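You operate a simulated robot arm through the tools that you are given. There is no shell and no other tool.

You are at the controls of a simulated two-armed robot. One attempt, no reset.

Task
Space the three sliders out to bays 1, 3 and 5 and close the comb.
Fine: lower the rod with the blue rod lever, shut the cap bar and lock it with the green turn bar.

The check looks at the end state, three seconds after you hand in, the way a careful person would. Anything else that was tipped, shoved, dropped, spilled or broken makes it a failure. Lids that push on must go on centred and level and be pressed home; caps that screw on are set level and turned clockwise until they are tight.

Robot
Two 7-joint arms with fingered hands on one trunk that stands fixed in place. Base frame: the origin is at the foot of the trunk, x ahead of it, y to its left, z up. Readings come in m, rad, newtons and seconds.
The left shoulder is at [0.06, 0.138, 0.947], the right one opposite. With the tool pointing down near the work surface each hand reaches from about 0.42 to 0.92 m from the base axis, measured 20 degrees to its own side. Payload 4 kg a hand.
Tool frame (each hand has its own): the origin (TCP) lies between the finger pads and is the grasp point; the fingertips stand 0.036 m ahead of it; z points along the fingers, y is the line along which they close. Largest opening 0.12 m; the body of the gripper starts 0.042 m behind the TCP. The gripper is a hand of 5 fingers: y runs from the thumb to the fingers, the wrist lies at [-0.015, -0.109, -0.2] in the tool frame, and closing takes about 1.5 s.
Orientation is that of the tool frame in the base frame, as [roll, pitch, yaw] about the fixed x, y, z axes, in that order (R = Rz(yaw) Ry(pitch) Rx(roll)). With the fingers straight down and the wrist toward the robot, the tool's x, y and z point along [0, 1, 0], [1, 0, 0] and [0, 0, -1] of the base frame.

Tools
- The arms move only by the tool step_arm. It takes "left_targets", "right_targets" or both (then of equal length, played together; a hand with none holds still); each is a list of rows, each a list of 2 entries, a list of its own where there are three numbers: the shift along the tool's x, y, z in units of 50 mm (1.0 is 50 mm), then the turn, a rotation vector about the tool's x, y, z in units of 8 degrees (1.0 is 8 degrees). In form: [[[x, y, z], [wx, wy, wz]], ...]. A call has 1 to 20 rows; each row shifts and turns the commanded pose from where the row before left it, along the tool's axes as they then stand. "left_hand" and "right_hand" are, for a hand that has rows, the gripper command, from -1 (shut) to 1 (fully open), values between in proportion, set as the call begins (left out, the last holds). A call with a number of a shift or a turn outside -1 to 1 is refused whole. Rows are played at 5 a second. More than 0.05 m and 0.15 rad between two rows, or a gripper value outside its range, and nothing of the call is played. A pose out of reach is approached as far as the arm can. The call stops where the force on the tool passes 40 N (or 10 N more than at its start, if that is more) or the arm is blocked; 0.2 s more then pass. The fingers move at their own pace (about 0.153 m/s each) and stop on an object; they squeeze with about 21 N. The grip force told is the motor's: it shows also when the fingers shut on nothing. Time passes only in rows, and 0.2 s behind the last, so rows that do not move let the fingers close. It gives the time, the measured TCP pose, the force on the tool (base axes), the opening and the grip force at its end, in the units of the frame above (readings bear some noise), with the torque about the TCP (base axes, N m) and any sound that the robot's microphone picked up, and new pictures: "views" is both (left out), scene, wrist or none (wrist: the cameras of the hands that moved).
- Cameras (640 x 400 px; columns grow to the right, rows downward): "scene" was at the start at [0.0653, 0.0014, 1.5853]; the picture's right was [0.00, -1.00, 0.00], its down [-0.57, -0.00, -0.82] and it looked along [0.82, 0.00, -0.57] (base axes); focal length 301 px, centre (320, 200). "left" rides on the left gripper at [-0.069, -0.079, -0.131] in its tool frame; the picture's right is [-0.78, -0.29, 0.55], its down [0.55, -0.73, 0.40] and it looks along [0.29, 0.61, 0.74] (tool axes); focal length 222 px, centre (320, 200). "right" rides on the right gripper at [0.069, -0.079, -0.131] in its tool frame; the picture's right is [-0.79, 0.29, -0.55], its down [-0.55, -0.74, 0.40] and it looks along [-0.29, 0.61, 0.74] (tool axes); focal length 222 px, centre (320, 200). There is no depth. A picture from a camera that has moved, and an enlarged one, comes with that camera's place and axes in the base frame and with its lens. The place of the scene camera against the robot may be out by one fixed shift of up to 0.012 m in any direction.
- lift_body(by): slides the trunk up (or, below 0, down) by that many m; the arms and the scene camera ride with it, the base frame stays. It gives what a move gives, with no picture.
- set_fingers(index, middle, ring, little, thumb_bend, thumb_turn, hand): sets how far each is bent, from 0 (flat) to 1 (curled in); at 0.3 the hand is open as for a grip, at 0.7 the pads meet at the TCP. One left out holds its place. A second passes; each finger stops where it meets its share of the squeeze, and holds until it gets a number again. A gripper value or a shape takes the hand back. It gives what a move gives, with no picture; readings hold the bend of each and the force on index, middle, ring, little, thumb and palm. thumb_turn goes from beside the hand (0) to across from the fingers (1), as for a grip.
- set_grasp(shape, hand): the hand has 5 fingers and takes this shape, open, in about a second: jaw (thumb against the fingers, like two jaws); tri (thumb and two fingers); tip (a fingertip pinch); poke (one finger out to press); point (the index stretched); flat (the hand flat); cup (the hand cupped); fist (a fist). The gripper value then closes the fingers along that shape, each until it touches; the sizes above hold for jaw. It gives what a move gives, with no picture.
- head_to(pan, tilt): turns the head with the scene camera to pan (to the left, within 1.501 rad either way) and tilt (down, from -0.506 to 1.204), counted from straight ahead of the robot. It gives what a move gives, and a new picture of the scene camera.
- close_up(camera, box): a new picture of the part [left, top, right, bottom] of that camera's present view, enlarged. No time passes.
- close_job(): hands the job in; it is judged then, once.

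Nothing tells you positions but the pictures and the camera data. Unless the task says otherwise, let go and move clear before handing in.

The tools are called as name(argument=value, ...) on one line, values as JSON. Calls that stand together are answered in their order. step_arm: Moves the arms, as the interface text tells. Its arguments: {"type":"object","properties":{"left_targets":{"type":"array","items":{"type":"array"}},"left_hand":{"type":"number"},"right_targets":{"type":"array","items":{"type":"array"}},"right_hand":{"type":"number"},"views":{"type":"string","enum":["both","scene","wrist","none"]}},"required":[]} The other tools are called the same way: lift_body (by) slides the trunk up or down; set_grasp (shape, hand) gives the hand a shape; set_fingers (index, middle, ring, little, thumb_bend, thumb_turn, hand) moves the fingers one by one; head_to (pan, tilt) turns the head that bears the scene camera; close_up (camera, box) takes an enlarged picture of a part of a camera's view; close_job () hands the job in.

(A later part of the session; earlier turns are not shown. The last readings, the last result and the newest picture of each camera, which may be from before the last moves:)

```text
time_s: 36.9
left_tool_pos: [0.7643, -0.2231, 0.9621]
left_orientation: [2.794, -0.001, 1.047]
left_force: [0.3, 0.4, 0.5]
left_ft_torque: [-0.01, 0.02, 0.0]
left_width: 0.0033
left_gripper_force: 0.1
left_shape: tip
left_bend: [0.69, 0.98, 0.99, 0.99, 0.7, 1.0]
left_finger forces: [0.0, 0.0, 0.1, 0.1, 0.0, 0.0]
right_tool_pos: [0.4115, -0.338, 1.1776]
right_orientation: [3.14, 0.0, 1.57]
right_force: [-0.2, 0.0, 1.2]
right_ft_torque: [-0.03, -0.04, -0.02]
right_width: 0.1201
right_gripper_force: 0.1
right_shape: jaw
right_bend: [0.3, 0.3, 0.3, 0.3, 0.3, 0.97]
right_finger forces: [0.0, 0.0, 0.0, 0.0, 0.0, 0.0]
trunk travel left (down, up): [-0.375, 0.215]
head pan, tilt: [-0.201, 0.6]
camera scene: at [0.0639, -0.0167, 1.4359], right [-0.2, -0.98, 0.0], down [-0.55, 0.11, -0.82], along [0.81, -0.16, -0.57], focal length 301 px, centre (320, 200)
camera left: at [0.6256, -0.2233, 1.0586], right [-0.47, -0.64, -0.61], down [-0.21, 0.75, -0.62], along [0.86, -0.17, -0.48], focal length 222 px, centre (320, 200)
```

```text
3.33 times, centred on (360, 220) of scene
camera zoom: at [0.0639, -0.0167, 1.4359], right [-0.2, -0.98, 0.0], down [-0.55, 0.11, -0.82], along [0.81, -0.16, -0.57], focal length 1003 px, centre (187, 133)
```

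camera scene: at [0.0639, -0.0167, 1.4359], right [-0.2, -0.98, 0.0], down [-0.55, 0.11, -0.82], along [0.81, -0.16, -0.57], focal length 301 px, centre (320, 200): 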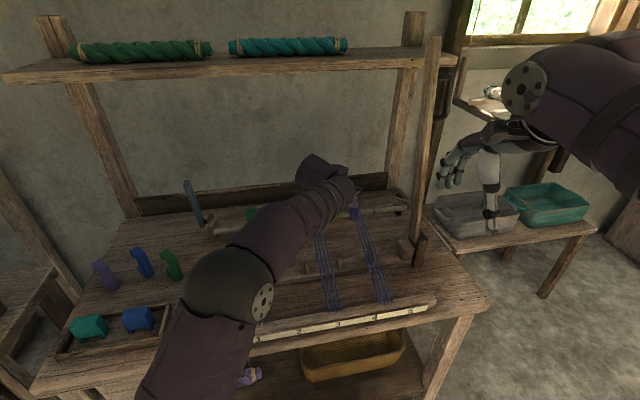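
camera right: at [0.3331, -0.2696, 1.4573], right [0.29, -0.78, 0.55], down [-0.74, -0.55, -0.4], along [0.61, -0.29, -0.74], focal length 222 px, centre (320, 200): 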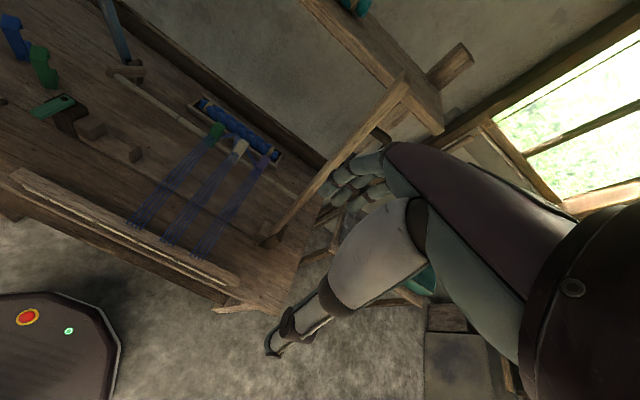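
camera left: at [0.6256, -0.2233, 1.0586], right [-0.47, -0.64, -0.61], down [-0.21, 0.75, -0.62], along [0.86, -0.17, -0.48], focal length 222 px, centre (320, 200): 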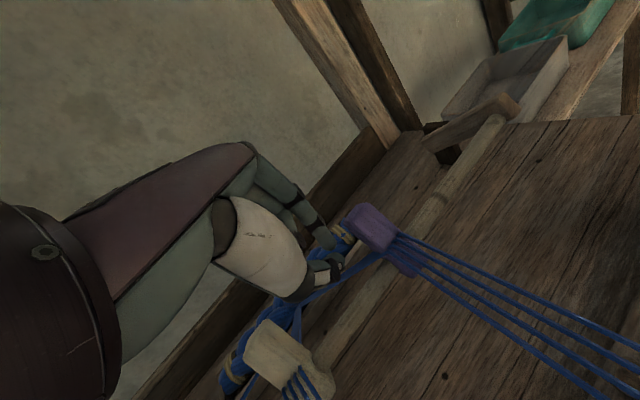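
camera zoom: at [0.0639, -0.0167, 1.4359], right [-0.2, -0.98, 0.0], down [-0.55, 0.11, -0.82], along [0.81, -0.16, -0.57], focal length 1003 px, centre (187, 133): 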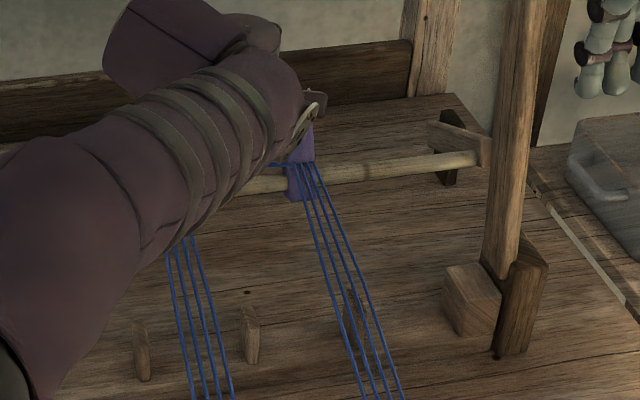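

step_arm(left_targets=[[[0, -0.14, 0.38], [0, 0, 0]], [[-0.173, 0.094, 0.034], [0, 0, 0]], [[-0.173, 0.094, 0.034], [0, 0, 0]], [[-0.173, 0.094, 0.034], [0, 0, 0]], [[-0.173, 0.094, 0.034], [0, 0, 0]]])

close_up(camera="left", box=[220, 150, 460, 330])

close_up(camera="scene", box=[240, 180, 480, 340])

```text
time_s: 38.1
left_tool_pos: [0.7651, -0.2616, 0.9441]
left_orientation: [2.793, 0.0, 1.047]
left_force: [-0.3, 0.4, 0.4]
left_ft_torque: [0.03, -0.02, 0.03]
left_width: 0.0034
left_gripper_force: 0.0
left_shape: tip
left_bend: [0.69, 0.98, 0.99, 0.99, 0.7, 1.0]
left_finger forces: [0.1, 0.0, 0.0, 0.1, 0.0, 0.1]
right_tool_pos: [0.4113, -0.3373, 1.177]
right_orientation: [3.141, 0.0, 1.57]
right_force: [0.9, 0.5, -0.2]
right_ft_torque: [-0.01, 0.01, 0.0]
right_width: 0.1197
right_gripper_force: 0.2
right_shape: jaw
right_bend: [0.3, 0.3, 0.3, 0.3, 0.3, 0.97]
right_finger forces: [0.0, 0.0, 0.0, 0.0, 0.0, 0.0]
trunk travel left (down, up): [-0.375, 0.215]
head pan, tilt: [-0.201, 0.6]
camera scene: at [0.0639, -0.0167, 1.4359], right [-0.2, -0.98, 0.0], down [-0.55, 0.11, -0.82], along [0.81, -0.16, -0.57], focal length 301 px, centre (320, 200)
camera left: at [0.6253, -0.2629, 1.0391], right [-0.47, -0.64, -0.61], down [-0.21, 0.75, -0.62], along [0.86, -0.17, -0.48], focal length 222 px, centre (320, 200)
```

scene: 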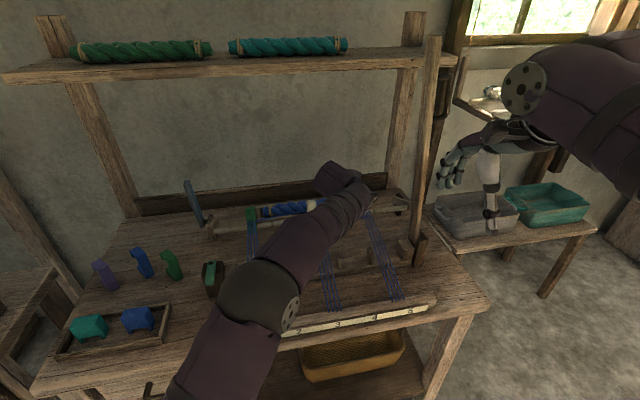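
left: 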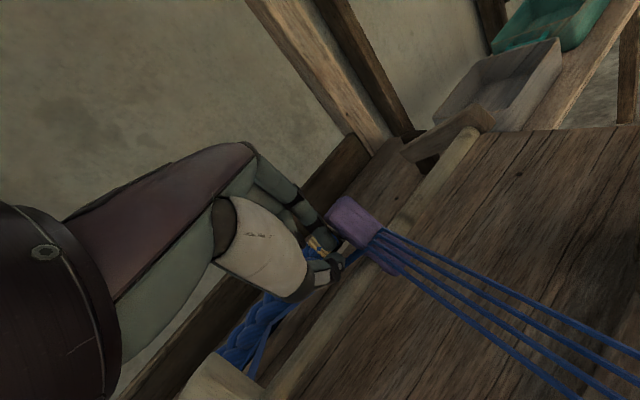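

```text
2.22 times, centred on (340, 240) of left
camera zoom: at [0.6253, -0.2629, 1.0391], right [-0.47, -0.64, -0.61], down [-0.21, 0.75, -0.62], along [0.86, -0.17, -0.48], focal length 494 px, centre (276, 111)
```

zoom: 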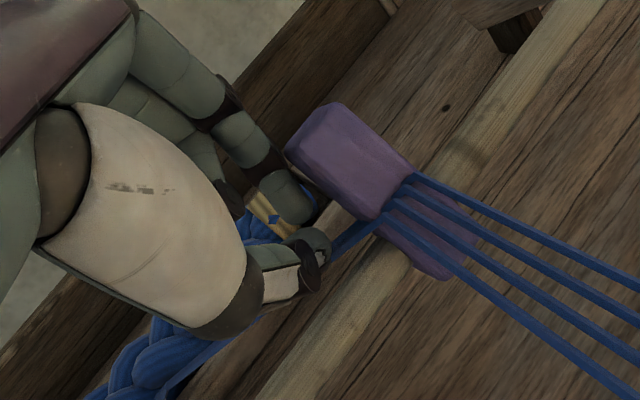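

```text
2.50 times, centred on (360, 260) of scene
camera zoom: at [0.0639, -0.0167, 1.4359], right [-0.2, -0.98, 0.0], down [-0.55, 0.11, -0.82], along [0.81, -0.16, -0.57], focal length 752 px, centre (220, 50)
```

zoom: 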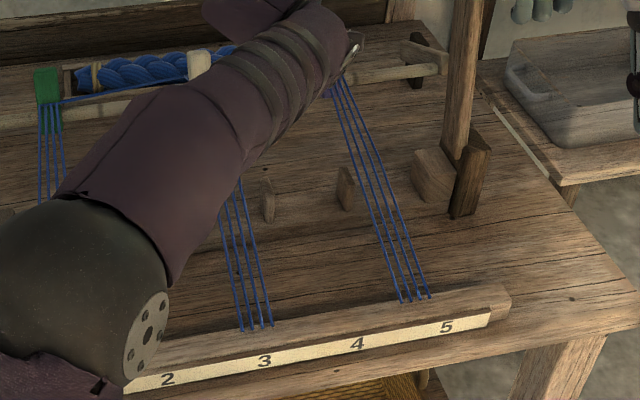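

Purple is moving along easily and its strands now sit between 4 and 5. It needs about 15 mm more.

step_arm(left_targets=[[[-0.121, 0.066, 0.024], [0, 0, 0]], [[-0.121, 0.066, 0.024], [0, 0, 0]]])

close_up(camera="scene", box=[240, 180, 480, 340])

```text
time_s: 38.7
left_tool_pos: [0.7646, -0.2757, 0.9434]
left_orientation: [2.792, 0.0, 1.048]
left_force: [-0.3, 0.5, 0.0]
left_ft_torque: [-0.04, -0.03, -0.01]
left_width: 0.0031
left_gripper_force: 0.0
left_shape: tip
left_bend: [0.69, 0.98, 0.99, 0.99, 0.7, 1.0]
left_finger forces: [1.4, 0.1, 0.0, 0.0, 0.0, 0.1]
right_tool_pos: [0.4105, -0.3369, 1.1782]
right_orientation: [3.141, -0.001, 1.57]
right_force: [-0.5, 0.0, 0.1]
right_ft_torque: [0.02, 0.0, -0.02]
right_width: 0.1196
right_gripper_force: 0.0
right_shape: jaw
right_bend: [0.3, 0.3, 0.3, 0.3, 0.3, 0.97]
right_finger forces: [0.0, 0.1, 0.0, 0.1, 0.0, 0.1]
trunk travel left (down, up): [-0.375, 0.215]
head pan, tilt: [-0.201, 0.6]
camera scene: at [0.0639, -0.0167, 1.4359], right [-0.2, -0.98, 0.0], down [-0.55, 0.11, -0.82], along [0.81, -0.16, -0.57], focal length 301 px, centre (320, 200)
camera left: at [0.6252, -0.2771, 1.0389], right [-0.47, -0.64, -0.61], down [-0.21, 0.75, -0.62], along [0.86, -0.17, -0.48], focal length 222 px, centre (320, 200)
```

scene: 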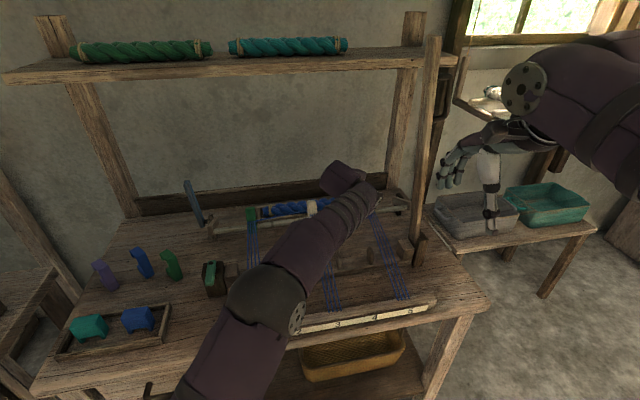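
left: 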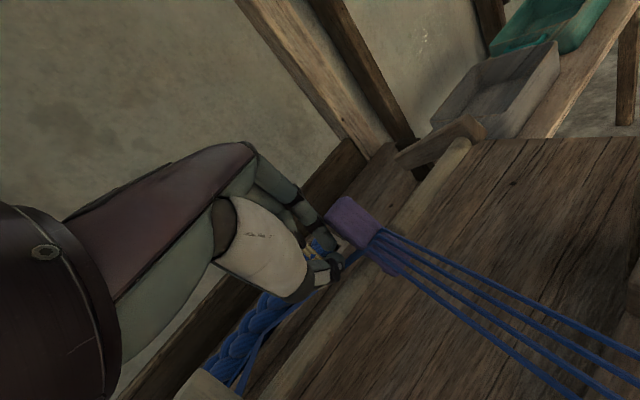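

```text
2.50 times, centred on (360, 260) of scene
camera zoom: at [0.0639, -0.0167, 1.4359], right [-0.2, -0.98, 0.0], down [-0.55, 0.11, -0.82], along [0.81, -0.16, -0.57], focal length 752 px, centre (220, 50)
```

zoom: 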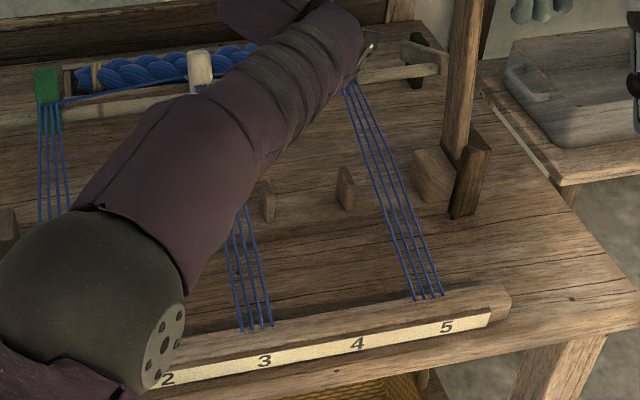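

Purple is centred at bay 5. I'll back off leftwards, rise clear, and then inspect the lever.

step_arm(left_targets=[[[0.26, -0.141, -0.051], [0, 0, 0]], [[0, 0.3, -0.82], [0, 0, 0]], [[0, 0.3, -0.82], [0, 0, 0]], [[0, 0.3, -0.82], [0, 0, 0]], [[0.7, -0.4, -0.2], [0, 0.32, -0.88]], [[0.7, -0.4, -0.2], [0, 0.32, -0.88]], [[0.5, -0.6, -0.4], [0, 0.32, -0.88]], [[0.5, -0.6, -0.4], [0, 0.32, -0.88]], [[0.5, -0.6, -0.4], [0, 0, 0]], [[0.3, -0.6, -0.4], [0, 0, 0]]])

head_to(pan=0.1, tilt=0.6)

```text
time_s: 40.9
left_tool_pos: [0.6254, -0.0756, 1.1127]
left_orientation: [2.793, 0.0, 1.57]
left_force: [-0.4, 0.0, -0.7]
left_ft_torque: [-0.01, 0.01, 0.0]
left_width: 0.0034
left_gripper_force: 0.1
left_shape: tip
left_bend: [0.69, 0.98, 0.99, 0.99, 0.7, 1.0]
left_finger forces: [0.0, 0.1, 0.1, 0.0, 0.0, 0.0]
left hand out of reach, approached as far as the arm can: row 4
right_tool_pos: [0.4104, -0.3371, 1.1771]
right_orientation: [-3.141, 0.002, 1.571]
right_force: [-0.9, 0.5, -1.0]
right_ft_torque: [0.0, 0.03, 0.04]
right_width: 0.1196
right_gripper_force: 0.0
right_shape: jaw
right_bend: [0.3, 0.3, 0.3, 0.3, 0.3, 0.97]
right_finger forces: [0.1, 0.1, 0.1, 0.1, 0.0, 0.0]
trunk travel left (down, up): [-0.375, 0.215]
head pan, tilt: [-0.201, 0.6]
camera scene: at [0.0631, -0.0164, 1.4359], right [-0.2, -0.98, 0.0], down [-0.55, 0.11, -0.83], along [0.81, -0.16, -0.56], focal length 301 px, centre (320, 200)
camera left: at [0.5058, -0.1458, 1.2096], right [-0.09, -0.79, -0.61], down [-0.55, 0.55, -0.63], along [0.83, 0.29, -0.48], focal length 222 px, centre (320, 200)
```

scene: 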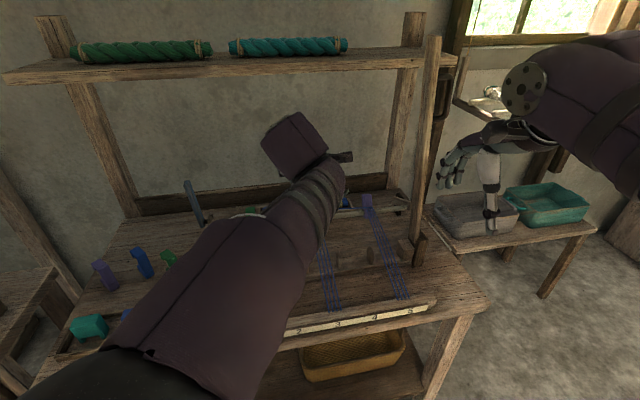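
left: 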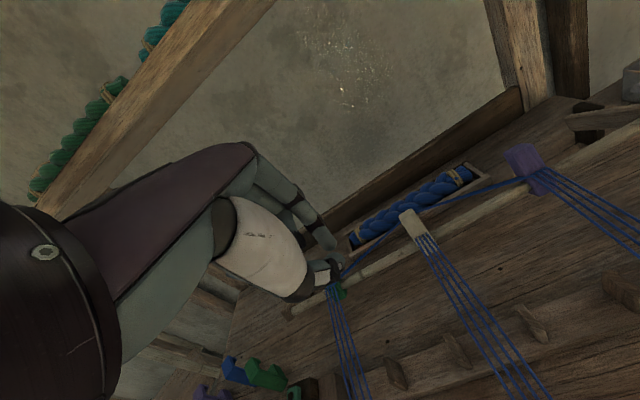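

```text
time_s: 41.7
left_tool_pos: [0.6281, -0.0769, 1.1138]
left_orientation: [2.791, 0.001, 1.571]
left_force: [0.0, 0.2, 0.4]
left_ft_torque: [0.06, 0.06, 0.03]
left_width: 0.0032
left_gripper_force: 0.0
left_shape: tip
left_bend: [0.69, 0.98, 0.99, 0.99, 0.7, 1.0]
left_finger forces: [0.1, 0.0, 0.0, 0.0, 0.0, 0.0]
right_tool_pos: [0.411, -0.3374, 1.1768]
right_orientation: [-3.141, -0.001, 1.571]
right_force: [0.7, 0.0, -0.5]
right_ft_torque: [-0.05, -0.06, 0.01]
right_width: 0.1198
right_gripper_force: 0.1
right_shape: jaw
right_bend: [0.3, 0.3, 0.3, 0.3, 0.3, 0.97]
right_finger forces: [0.0, 0.1, 0.0, 0.0, 0.1, 0.0]
trunk travel left (down, up): [-0.375, 0.215]
head pan, tilt: [0.099, 0.6]
camera scene: at [0.0652, 0.0097, 1.4359], right [0.1, -1.0, 0.0], down [-0.56, -0.06, -0.83], along [0.82, 0.08, -0.56], focal length 301 px, centre (320, 200)
```

scene: 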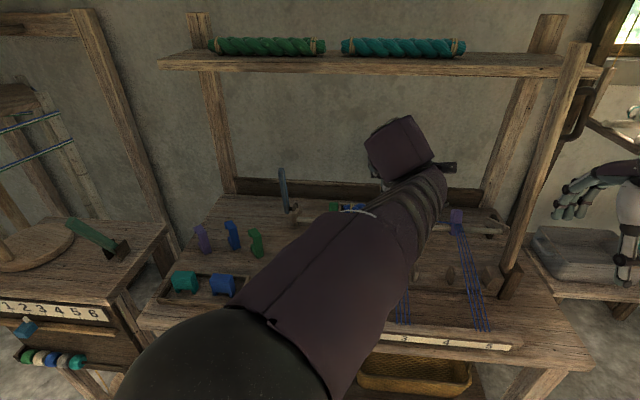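

step_arm(left_targets=[[[0.75, -0.15, -0.32], [0, 0, 0]], [[0.75, -0.15, -0.32], [0, 0, 0]], [[0.75, -0.15, -0.32], [0, 0, 0]], [[0.75, -0.15, -0.32], [0, 0, 0]], [[0.75, -0.15, -0.32], [0, 0, 0]], [[0.75, -0.15, -0.32], [0, 0, 0]], [[0.75, -0.15, -0.32], [0, 0, 0]], [[0.75, -0.15, -0.32], [0, 0, 0]]])

close_up(camera="scene", box=[240, 150, 520, 340])

close_up(camera="scene", box=[250, 150, 350, 230])

close_up(camera="scene", box=[470, 180, 570, 300])

```text
time_s: 43.5
left_tool_pos: [0.5252, 0.2256, 1.2139]
left_orientation: [2.794, 0.001, 1.567]
left_force: [1.1, -0.1, 0.5]
left_ft_torque: [-0.02, 0.0, -0.01]
left_width: 0.0032
left_gripper_force: 0.0
left_shape: tip
left_bend: [0.69, 0.98, 0.99, 0.99, 0.7, 1.0]
left_finger forces: [0.0, 0.0, 0.0, 0.1, 0.1, 0.1]
right_tool_pos: [0.4104, -0.3368, 1.1782]
right_orientation: [3.141, 0.001, 1.571]
right_force: [-0.5, -0.8, 0.6]
right_ft_torque: [0.02, 0.02, -0.01]
right_width: 0.1199
right_gripper_force: 0.0
right_shape: jaw
right_bend: [0.3, 0.3, 0.3, 0.3, 0.3, 0.97]
right_finger forces: [0.1, 0.1, 0.1, 0.1, 0.0, 0.1]
trunk travel left (down, up): [-0.375, 0.215]
head pan, tilt: [0.099, 0.6]
camera scene: at [0.065, 0.0101, 1.4359], right [0.1, -1.0, 0.0], down [-0.56, -0.06, -0.83], along [0.82, 0.08, -0.56], focal length 301 px, centre (320, 200)
camera left: at [0.4056, 0.155, 1.309], right [-0.09, -0.79, -0.61], down [-0.55, 0.55, -0.63], along [0.83, 0.28, -0.48], focal length 222 px, centre (320, 200)
```

scene: 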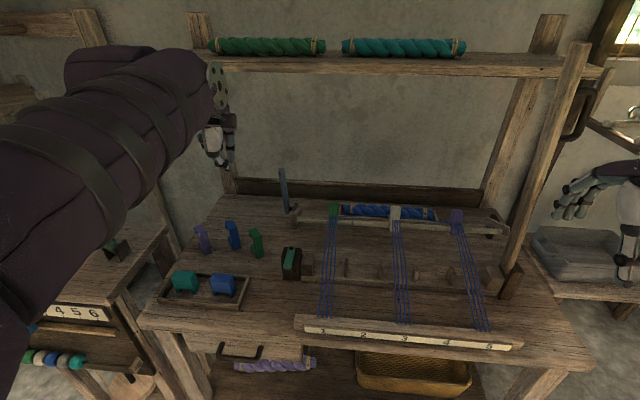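
left: 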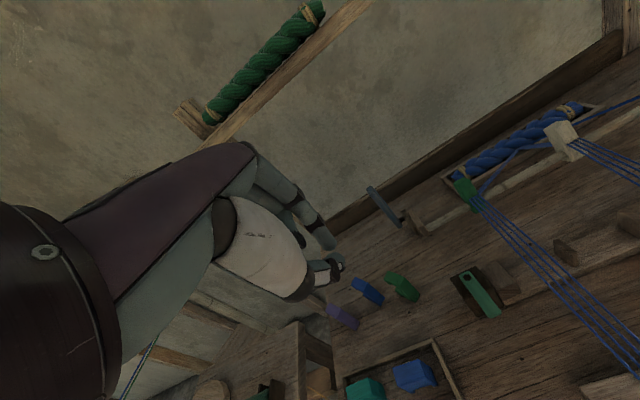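

```text
2.11 times, centred on (380, 245) of scene
camera zoom: at [0.065, 0.0101, 1.4359], right [0.1, -1.0, 0.0], down [-0.56, -0.06, -0.83], along [0.82, 0.08, -0.56], focal length 633 px, centre (194, 105)
```

zoom: 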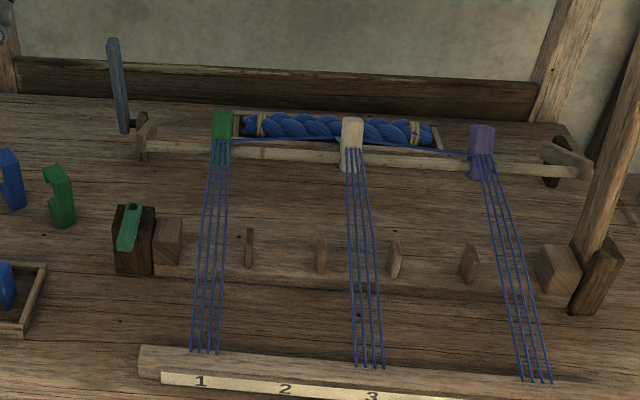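

```text
5.00 times, centred on (300, 190) of scene
camera zoom: at [0.065, 0.0101, 1.4359], right [0.1, -1.0, 0.0], down [-0.56, -0.06, -0.83], along [0.82, 0.08, -0.56], focal length 1504 px, centre (420, 250)
```

zoom: 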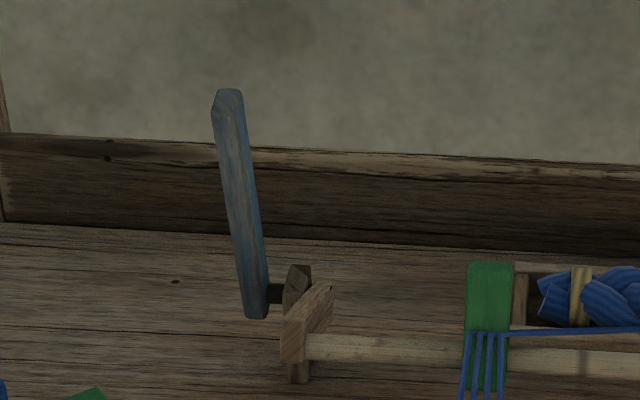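

```text
3.33 times, centred on (520, 240) of scene
camera zoom: at [0.065, 0.0101, 1.4359], right [0.1, -1.0, 0.0], down [-0.56, -0.06, -0.83], along [0.82, 0.08, -0.56], focal length 1003 px, centre (-347, 67)
```

zoom: 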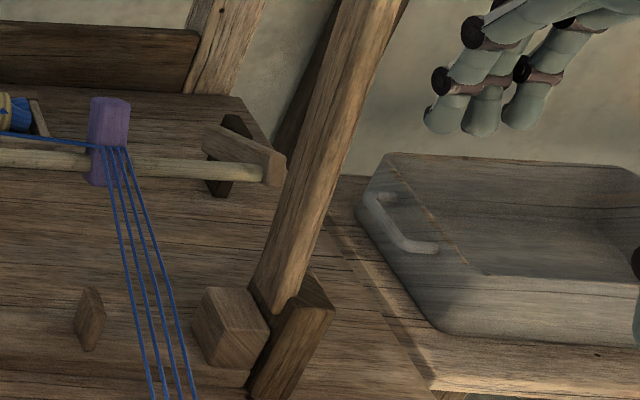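

The spacing looks right: the green, white and purple strands pass bays 1, 3 and 5. The blue lever stands upright at about x 0.79, y 0.19, with its pivot near z 0.88 and top near z 1.04. I'll bring the open jaw over it so I can pull it toward the robot.

set_grasp(hand="left", shape="jaw")

step_arm(left_targets=[[[-0.09, 0.494, 0.51], [0, 0, 0]], [[-0.09, 0.494, 0.51], [0, 0, 0]], [[-0.09, 0.494, 0.51], [0, 0, 0]], [[-0.09, 0.494, 0.51], [0, 0, 0]], [[-0.09, 0.494, 0.51], [0, 0, 0]], [[-0.09, 0.494, 0.51], [0, 0, 0]], [[-0.09, 0.494, 0.51], [0, 0, 0]]], left_hand=0.4)

close_up(camera="left", box=[220, 120, 480, 320])

close_up(camera="scene", box=[200, 100, 400, 240])

```text
time_s: 44.4
left_tool_pos: [0.5257, 0.2242, 1.213]
left_orientation: [2.794, -0.001, 1.571]
left_force: [0.0, 0.2, -0.8]
left_ft_torque: [0.01, 0.01, 0.01]
left_width: 0.1195
left_gripper_force: 0.1
left_shape: jaw
left_bend: [0.3, 0.3, 0.3, 0.3, 0.3, 0.97]
left_finger forces: [0.1, 0.0, 0.1, 0.0, 0.0, 0.0]
right_tool_pos: [0.4113, -0.3369, 1.178]
right_orientation: [3.14, 0.0, 1.571]
right_force: [0.3, -0.5, -0.7]
right_ft_torque: [0.0, 0.0, -0.03]
right_width: 0.1198
right_gripper_force: 0.1
right_shape: jaw
right_bend: [0.3, 0.3, 0.3, 0.3, 0.3, 0.97]
right_finger forces: [0.0, 0.1, 0.0, 0.0, 0.0, 0.0]
trunk travel left (down, up): [-0.375, 0.215]
head pan, tilt: [0.099, 0.6]
```

```text
time_s: 46.0
left_tool_pos: [0.7519, 0.1941, 1.1044]
left_orientation: [2.793, 0.0, 1.571]
left_force: [-0.1, 0.2, -0.4]
left_ft_torque: [0.02, 0.03, 0.01]
left_width: 0.0842
left_gripper_force: 0.1
left_shape: jaw
left_bend: [0.35, 0.38, 0.37, 0.59, 0.41, 0.99]
left_finger forces: [0.0, 0.0, 0.0, 0.0, 0.0, 0.1]
right_tool_pos: [0.4121, -0.3374, 1.177]
right_orientation: [-3.139, 0.001, 1.572]
right_force: [-0.7, 0.1, -0.5]
right_ft_torque: [0.04, 0.03, 0.03]
right_width: 0.1198
right_gripper_force: 0.0
right_shape: jaw
right_bend: [0.3, 0.3, 0.3, 0.3, 0.3, 0.97]
right_finger forces: [0.1, 0.1, 0.0, 0.1, 0.0, 0.0]
trunk travel left (down, up): [-0.375, 0.215]
head pan, tilt: [0.099, 0.6]
camera scene: at [0.0659, 0.0099, 1.4359], right [0.1, -1.0, 0.0], down [-0.56, -0.06, -0.82], along [0.82, 0.08, -0.57], focal length 301 px, centre (320, 200)
camera left: at [0.6314, 0.1228, 1.2004], right [-0.09, -0.79, -0.61], down [-0.55, 0.55, -0.63], along [0.83, 0.29, -0.48], focal length 222 px, centre (320, 200)
```

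scene: 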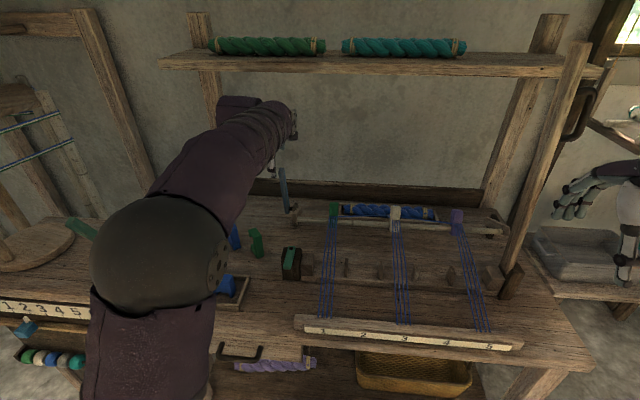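
left: 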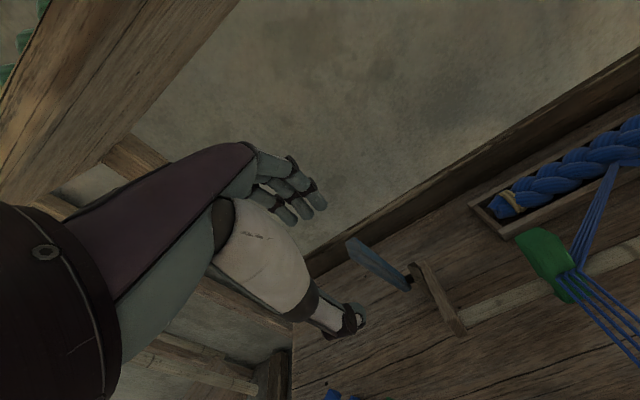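

```text
2.00 times, centred on (350, 220) of left
camera zoom: at [0.6314, 0.1228, 1.2004], right [-0.09, -0.79, -0.61], down [-0.55, 0.55, -0.63], along [0.83, 0.29, -0.48], focal length 444 px, centre (260, 160)
```

zoom: 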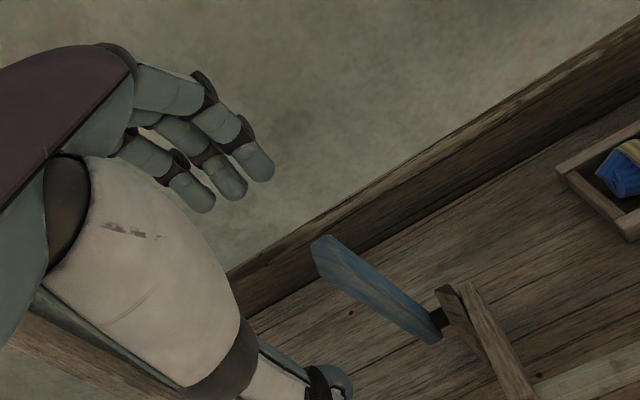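

```text
2.86 times, centred on (300, 170) of scene
camera zoom: at [0.0659, 0.0099, 1.4359], right [0.1, -1.0, 0.0], down [-0.56, -0.06, -0.82], along [0.82, 0.08, -0.57], focal length 859 px, centre (377, 286)
```

zoom: 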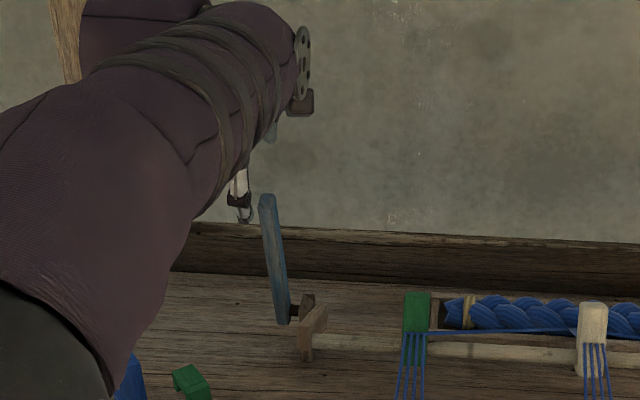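

The lever's top measures (0.790, 0.187, 1.046). I'll go forward and down so the fingers end up behind the lever and the thumb in front.

step_arm(left_targets=[[[-0.08, 0.586, 0.32], [0, 0, 0]], [[0, -0.25, 0.7], [0, 0, 0]], [[0, -0.25, 0.7], [0, 0, 0]]])

close_up(camera="left", box=[220, 120, 480, 320])

close_up(camera="scene", box=[200, 100, 400, 240])

```text
time_s: 46.8
left_tool_pos: [0.7843, 0.1893, 1.0252]
left_orientation: [2.793, 0.0, 1.571]
left_force: [0.2, -0.2, -0.2]
left_ft_torque: [-0.02, -0.04, -0.05]
left_width: 0.0842
left_gripper_force: 0.2
left_shape: jaw
left_bend: [0.35, 0.38, 0.37, 0.59, 0.41, 0.99]
left_finger forces: [0.1, 0.0, 0.0, 0.0, 0.1, 0.1]
right_tool_pos: [0.4113, -0.337, 1.1771]
right_orientation: [3.14, -0.001, 1.571]
right_force: [-0.5, 0.2, 0.6]
right_ft_torque: [0.02, 0.0, 0.01]
right_width: 0.1197
right_gripper_force: 0.0
right_shape: jaw
right_bend: [0.3, 0.3, 0.3, 0.3, 0.3, 0.97]
right_finger forces: [0.0, 0.1, 0.0, 0.1, 0.0, 0.0]
trunk travel left (down, up): [-0.375, 0.215]
head pan, tilt: [0.099, 0.6]
camera scene: at [0.0654, 0.0098, 1.4359], right [0.1, -1.0, 0.0], down [-0.56, -0.06, -0.82], along [0.82, 0.08, -0.57], focal length 301 px, centre (320, 200)
camera left: at [0.6639, 0.118, 1.1208], right [-0.09, -0.78, -0.61], down [-0.55, 0.55, -0.62], along [0.83, 0.29, -0.48], focal length 222 px, centre (320, 200)
```

scene: 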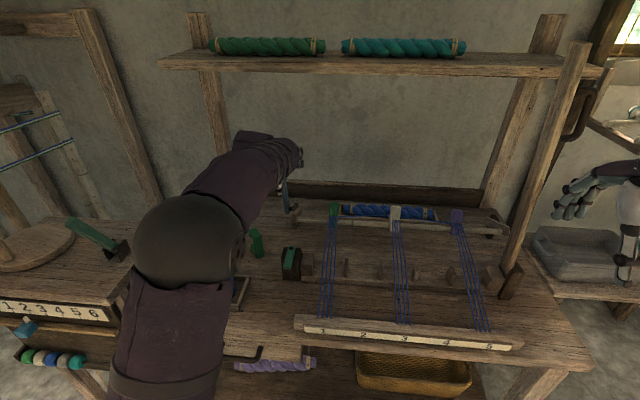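
left: 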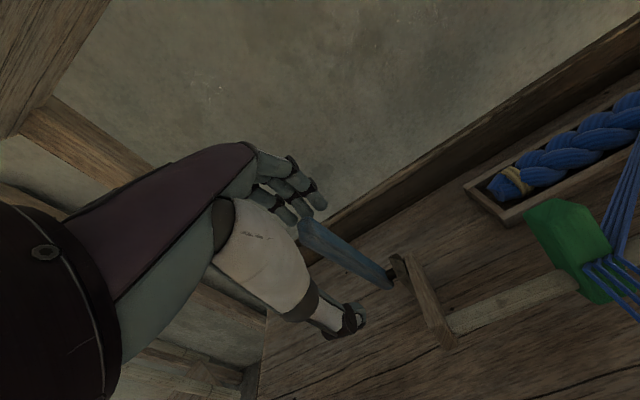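

```text
2.00 times, centred on (350, 220) of left
camera zoom: at [0.6639, 0.118, 1.1208], right [-0.09, -0.78, -0.61], down [-0.55, 0.55, -0.62], along [0.83, 0.29, -0.48], focal length 444 px, centre (260, 160)
```

zoom: 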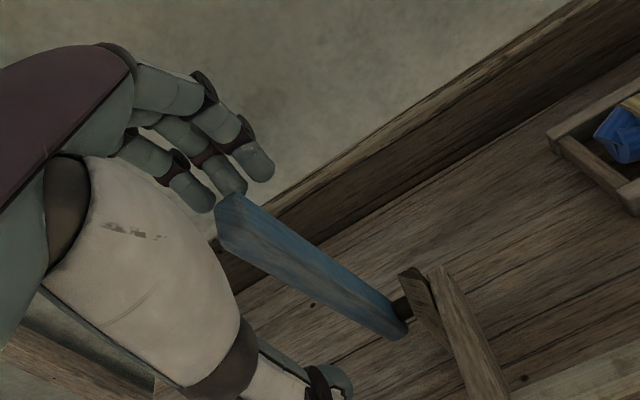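

```text
2.86 times, centred on (300, 170) of scene
camera zoom: at [0.0654, 0.0098, 1.4359], right [0.1, -1.0, 0.0], down [-0.56, -0.06, -0.82], along [0.82, 0.08, -0.57], focal length 859 px, centre (377, 286)
```

zoom: 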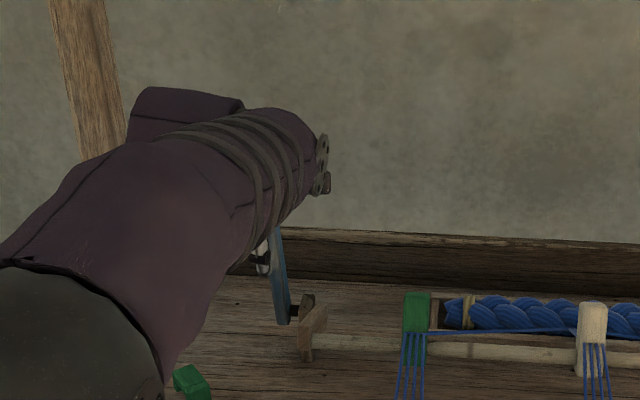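

step_arm(left_targets=[[[0, -0.2, 0.56], [0, 0, 0]], [[0, 0, 0], [0, 0, 0]]], views="wrist")

close_up(camera="left", box=[220, 120, 480, 320])

```text
time_s: 47.4
left_tool_pos: [0.784, 0.1871, 0.994]
left_orientation: [2.794, 0.0, 1.571]
left_force: [0.2, 0.4, -0.3]
left_ft_torque: [-0.05, -0.03, 0.0]
left_width: 0.0842
left_gripper_force: 0.1
left_shape: jaw
left_bend: [0.35, 0.38, 0.37, 0.59, 0.41, 0.99]
left_finger forces: [0.0, 0.0, 0.0, 0.0, 0.0, 0.0]
right_tool_pos: [0.4113, -0.3371, 1.1771]
right_orientation: [-3.142, 0.0, 1.57]
right_force: [1.0, 0.0, 0.2]
right_ft_torque: [0.0, -0.01, 0.0]
right_width: 0.1201
right_gripper_force: 0.1
right_shape: jaw
right_bend: [0.3, 0.3, 0.3, 0.3, 0.3, 0.97]
right_finger forces: [0.0, 0.0, 0.0, 0.1, 0.0, 0.0]
trunk travel left (down, up): [-0.375, 0.215]
head pan, tilt: [0.099, 0.6]
camera left: at [0.6638, 0.1182, 1.0911], right [-0.09, -0.78, -0.61], down [-0.55, 0.55, -0.62], along [0.83, 0.29, -0.48], focal length 222 px, centre (320, 200)
```

left: 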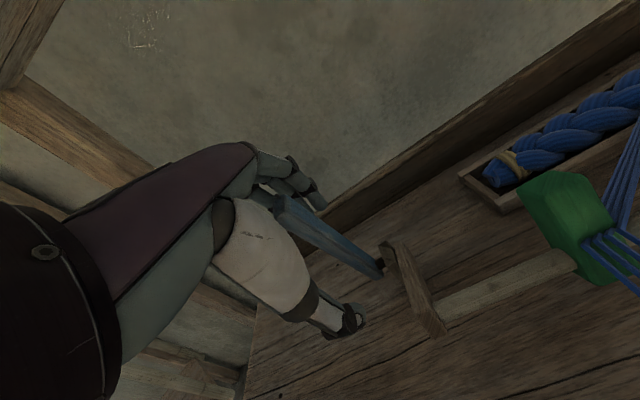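

```text
2.00 times, centred on (350, 220) of left
camera zoom: at [0.6638, 0.1182, 1.0911], right [-0.09, -0.78, -0.61], down [-0.55, 0.55, -0.62], along [0.83, 0.29, -0.48], focal length 444 px, centre (260, 160)
```

zoom: 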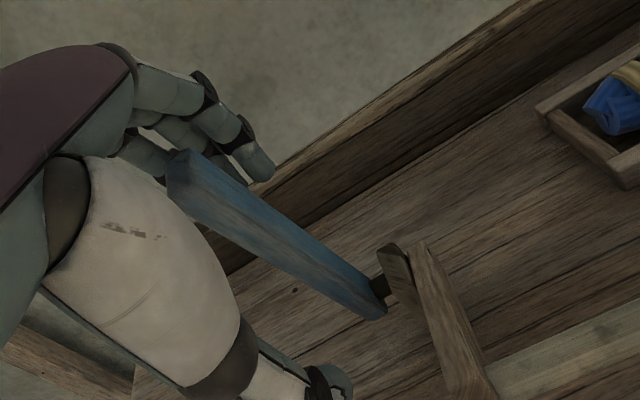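

The lever is between the thumb and fingers. I'll pull it gently toward the robot.

step_arm(left_targets=[[[0, -0.28, -0.1], [0, 0, 0]], [[0, -0.28, -0.1], [0, 0, 0]], [[0, -0.28, -0.1], [0, 0, 0]], [[0, -0.28, -0.1], [0, 0, 0]]])

close_up(camera="left", box=[220, 120, 480, 320])

close_up(camera="scene", box=[240, 150, 520, 340])

```text
time_s: 48.4
left_tool_pos: [0.724, 0.1873, 0.9953]
left_orientation: [2.792, -0.001, 1.571]
left_force: [0.5, -1.0, 0.5]
left_ft_torque: [0.01, 0.0, 0.04]
left_width: 0.0846
left_gripper_force: 0.1
left_shape: jaw
left_bend: [0.35, 0.38, 0.37, 0.59, 0.41, 0.99]
left_finger forces: [0.0, 0.0, 0.0, 0.0, 0.0, 0.0]
right_tool_pos: [0.4105, -0.3383, 1.1776]
right_orientation: [3.141, 0.001, 1.571]
right_force: [-1.0, 1.1, -0.8]
right_ft_torque: [0.01, -0.01, 0.03]
right_width: 0.1196
right_gripper_force: 0.2
right_shape: jaw
right_bend: [0.3, 0.3, 0.3, 0.3, 0.3, 0.97]
right_finger forces: [0.0, 0.0, 0.0, 0.0, 0.0, 0.0]
trunk travel left (down, up): [-0.375, 0.215]
head pan, tilt: [0.099, 0.6]
camera scene: at [0.0649, 0.0098, 1.4359], right [0.1, -1.0, 0.0], down [-0.56, -0.06, -0.83], along [0.82, 0.08, -0.56], focal length 301 px, centre (320, 200)
camera left: at [0.6035, 0.1184, 1.091], right [-0.09, -0.79, -0.61], down [-0.55, 0.55, -0.62], along [0.83, 0.29, -0.48], focal length 222 px, centre (320, 200)
```

scene: 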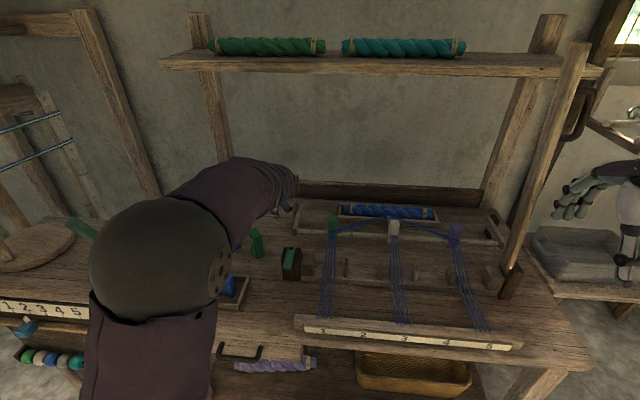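
left: 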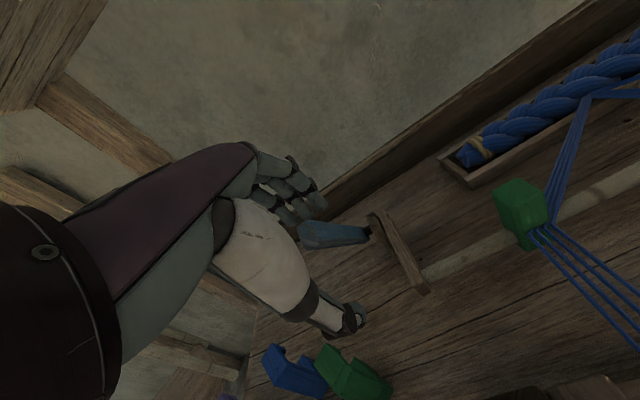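

```text
2.00 times, centred on (350, 220) of left
camera zoom: at [0.6035, 0.1184, 1.091], right [-0.09, -0.79, -0.61], down [-0.55, 0.55, -0.62], along [0.83, 0.29, -0.48], focal length 444 px, centre (260, 160)
```

zoom: 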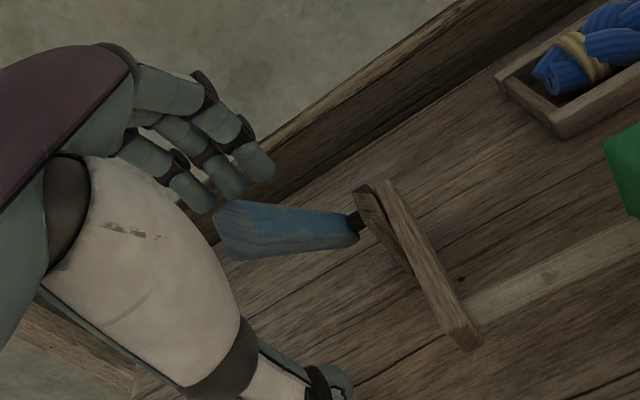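

```text
2.11 times, centred on (380, 245) of scene
camera zoom: at [0.0649, 0.0098, 1.4359], right [0.1, -1.0, 0.0], down [-0.56, -0.06, -0.83], along [0.82, 0.08, -0.56], focal length 633 px, centre (194, 105)
```

zoom: 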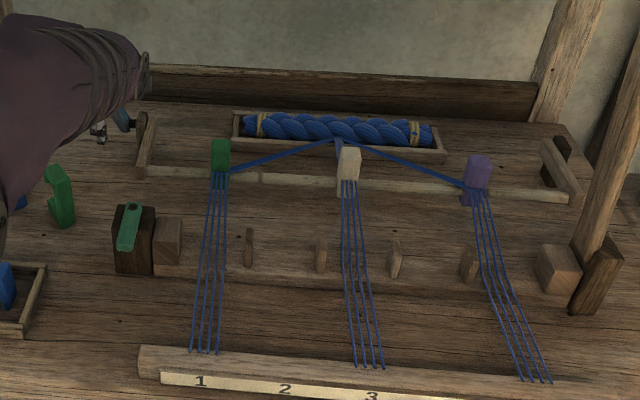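

The rod is coming down with almost no force. I'll continue the pull, now back and downward.

step_arm(left_targets=[[[0, -0.29, 0.21], [0, 0, 0]], [[0, -0.29, 0.21], [0, 0, 0]]])

close_up(camera="left", box=[220, 120, 480, 320])

close_up(camera="scene", box=[240, 150, 520, 340])

```text
time_s: 49.0
left_tool_pos: [0.7054, 0.1894, 0.9683]
left_orientation: [2.785, 0.0, 1.57]
left_force: [5.0, -0.8, 16.9]
left_ft_torque: [0.19, -1.21, -0.1]
left_width: 0.092
left_gripper_force: 0.0
left_shape: jaw
left_bend: [0.34, 0.3, 0.37, 0.59, 0.41, 0.99]
left_finger forces: [0.6, 13.6, 0.0, 0.0, 0.0, 0.0]
right_tool_pos: [0.4105, -0.3379, 1.1778]
right_orientation: [3.141, 0.0, 1.571]
right_force: [0.1, -0.2, -0.1]
right_ft_torque: [0.01, 0.0, 0.0]
right_width: 0.1198
right_gripper_force: 0.0
right_shape: jaw
right_bend: [0.3, 0.3, 0.3, 0.3, 0.3, 0.97]
right_finger forces: [0.0, 0.0, 0.1, 0.1, 0.0, 0.0]
trunk travel left (down, up): [-0.375, 0.215]
head pan, tilt: [0.099, 0.6]
camera scene: at [0.0641, 0.0093, 1.4363], right [0.1, -1.0, 0.0], down [-0.56, -0.06, -0.83], along [0.82, 0.08, -0.56], focal length 301 px, centre (320, 200)
camera left: at [0.5843, 0.118, 1.064], right [-0.08, -0.79, -0.61], down [-0.55, 0.55, -0.63], along [0.83, 0.28, -0.48], focal length 222 px, centre (320, 200)
```

scene: 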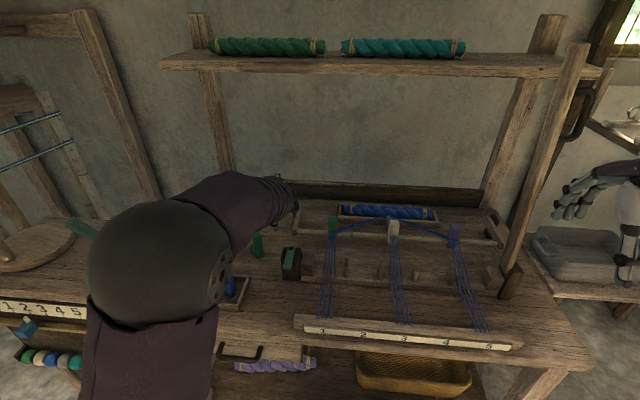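
left: 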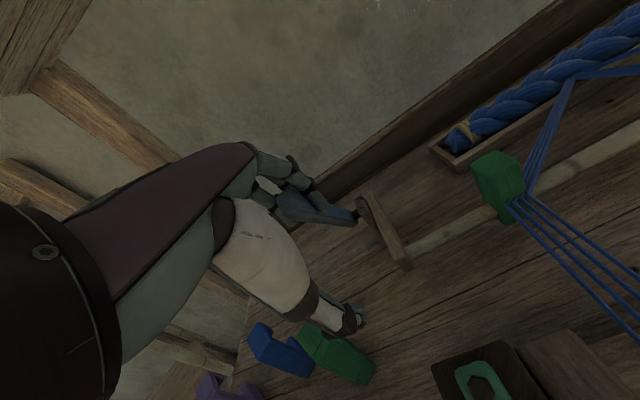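

```text
2.00 times, centred on (350, 220) of left
camera zoom: at [0.5843, 0.118, 1.064], right [-0.08, -0.79, -0.61], down [-0.55, 0.55, -0.63], along [0.83, 0.28, -0.48], focal length 444 px, centre (260, 160)
```

zoom: 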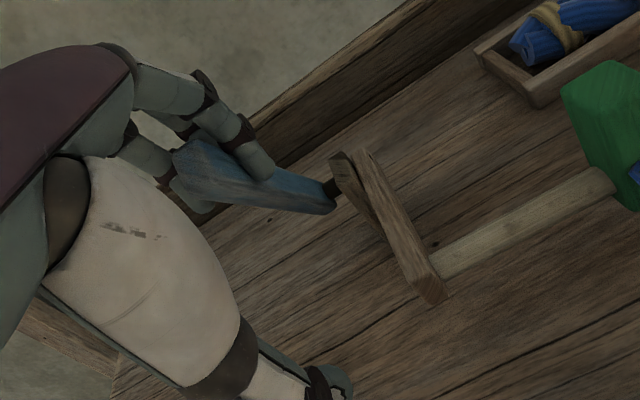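

```text
2.11 times, centred on (380, 245) of scene
camera zoom: at [0.0641, 0.0093, 1.4363], right [0.1, -1.0, 0.0], down [-0.56, -0.06, -0.83], along [0.82, 0.08, -0.56], focal length 633 px, centre (194, 105)
```

zoom: 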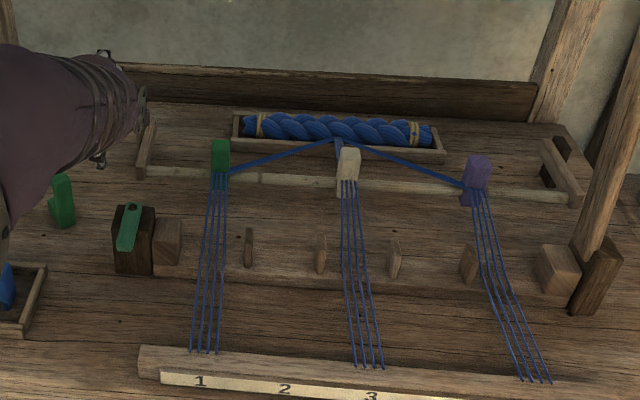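

The rod no longer moves and the force rose to about 17 N, so the lever is at its stop. I'll open wide and withdraw, then check that the rod stays down.

step_arm(left_targets=[[[0, 0.15, -0.1], [0, 0, 0]], [[0, 0, 0], [0, 0, 0]], [[0, 0, -0.5], [0, 0, 0]], [[0, 0, -0.8], [0, 0, 0]], [[0, 0, -0.8], [0, 0, 0]]], left_hand=1)

close_up(camera="left", box=[220, 120, 640, 400])

close_up(camera="scene", box=[240, 150, 520, 340])

```text
time_s: 50.2
left_tool_pos: [0.673, 0.1883, 1.071]
left_orientation: [2.793, -0.001, 1.571]
left_force: [-0.6, -0.6, -0.1]
left_ft_torque: [-0.04, 0.0, 0.01]
left_width: 0.1196
left_gripper_force: 0.1
left_shape: jaw
left_bend: [0.3, 0.3, 0.3, 0.3, 0.3, 0.97]
left_finger forces: [0.0, 0.1, 0.1, 0.0, 0.0, 0.0]
right_tool_pos: [0.4098, -0.338, 1.1774]
right_orientation: [-3.141, -0.001, 1.571]
right_force: [0.3, 0.8, -0.1]
right_ft_torque: [-0.03, 0.0, -0.01]
right_width: 0.1197
right_gripper_force: 0.0
right_shape: jaw
right_bend: [0.3, 0.3, 0.3, 0.3, 0.3, 0.97]
right_finger forces: [0.0, 0.0, 0.0, 0.1, 0.0, 0.0]
trunk travel left (down, up): [-0.375, 0.215]
head pan, tilt: [0.099, 0.6]
camera scene: at [0.0647, 0.0098, 1.4359], right [0.1, -1.0, 0.0], down [-0.56, -0.06, -0.83], along [0.82, 0.08, -0.56], focal length 301 px, centre (320, 200)
camera left: at [0.5526, 0.1182, 1.1676], right [-0.09, -0.79, -0.61], down [-0.55, 0.55, -0.62], along [0.83, 0.29, -0.48], focal length 222 px, centre (320, 200)
```

scene: 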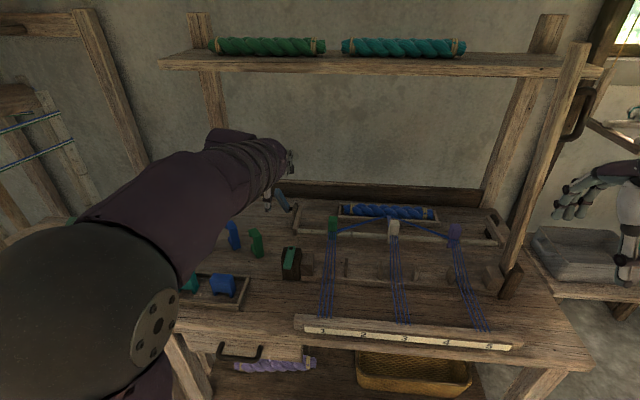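
left: 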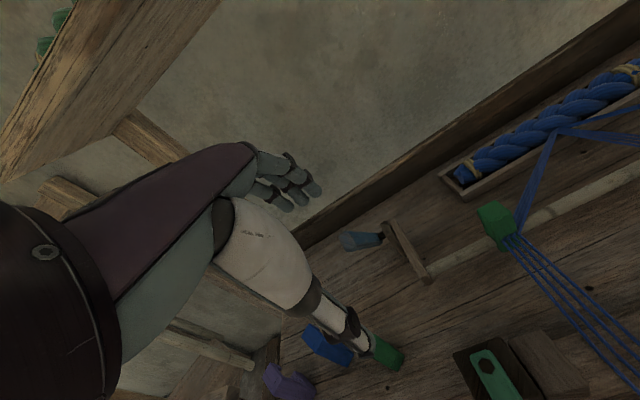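

```text
1.43 times, centred on (430, 260) of left
camera zoom: at [0.5526, 0.1182, 1.1676], right [-0.09, -0.79, -0.61], down [-0.55, 0.55, -0.62], along [0.83, 0.29, -0.48], focal length 317 px, centre (163, 114)
```

zoom: 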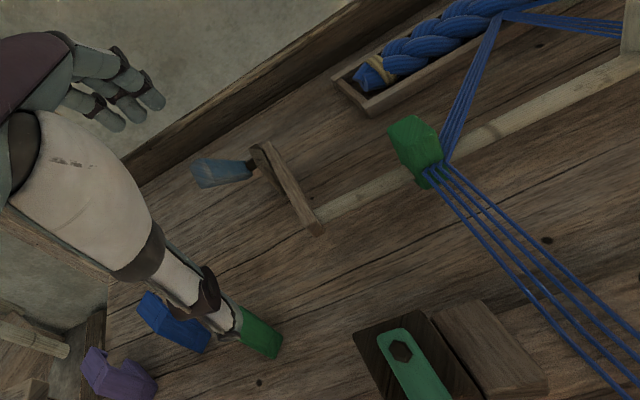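

```text
2.11 times, centred on (380, 245) of scene
camera zoom: at [0.0647, 0.0098, 1.4359], right [0.1, -1.0, 0.0], down [-0.56, -0.06, -0.83], along [0.82, 0.08, -0.56], focal length 633 px, centre (194, 105)
```

zoom: 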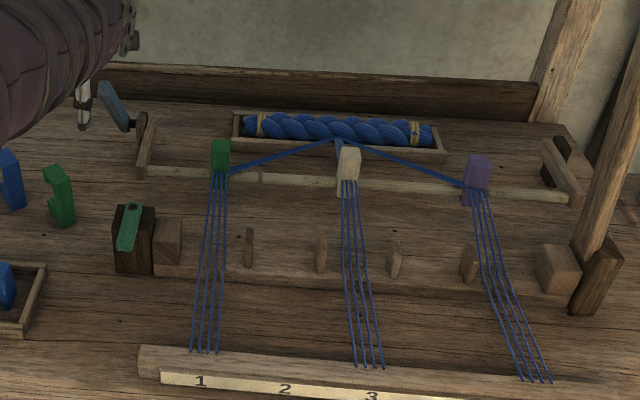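

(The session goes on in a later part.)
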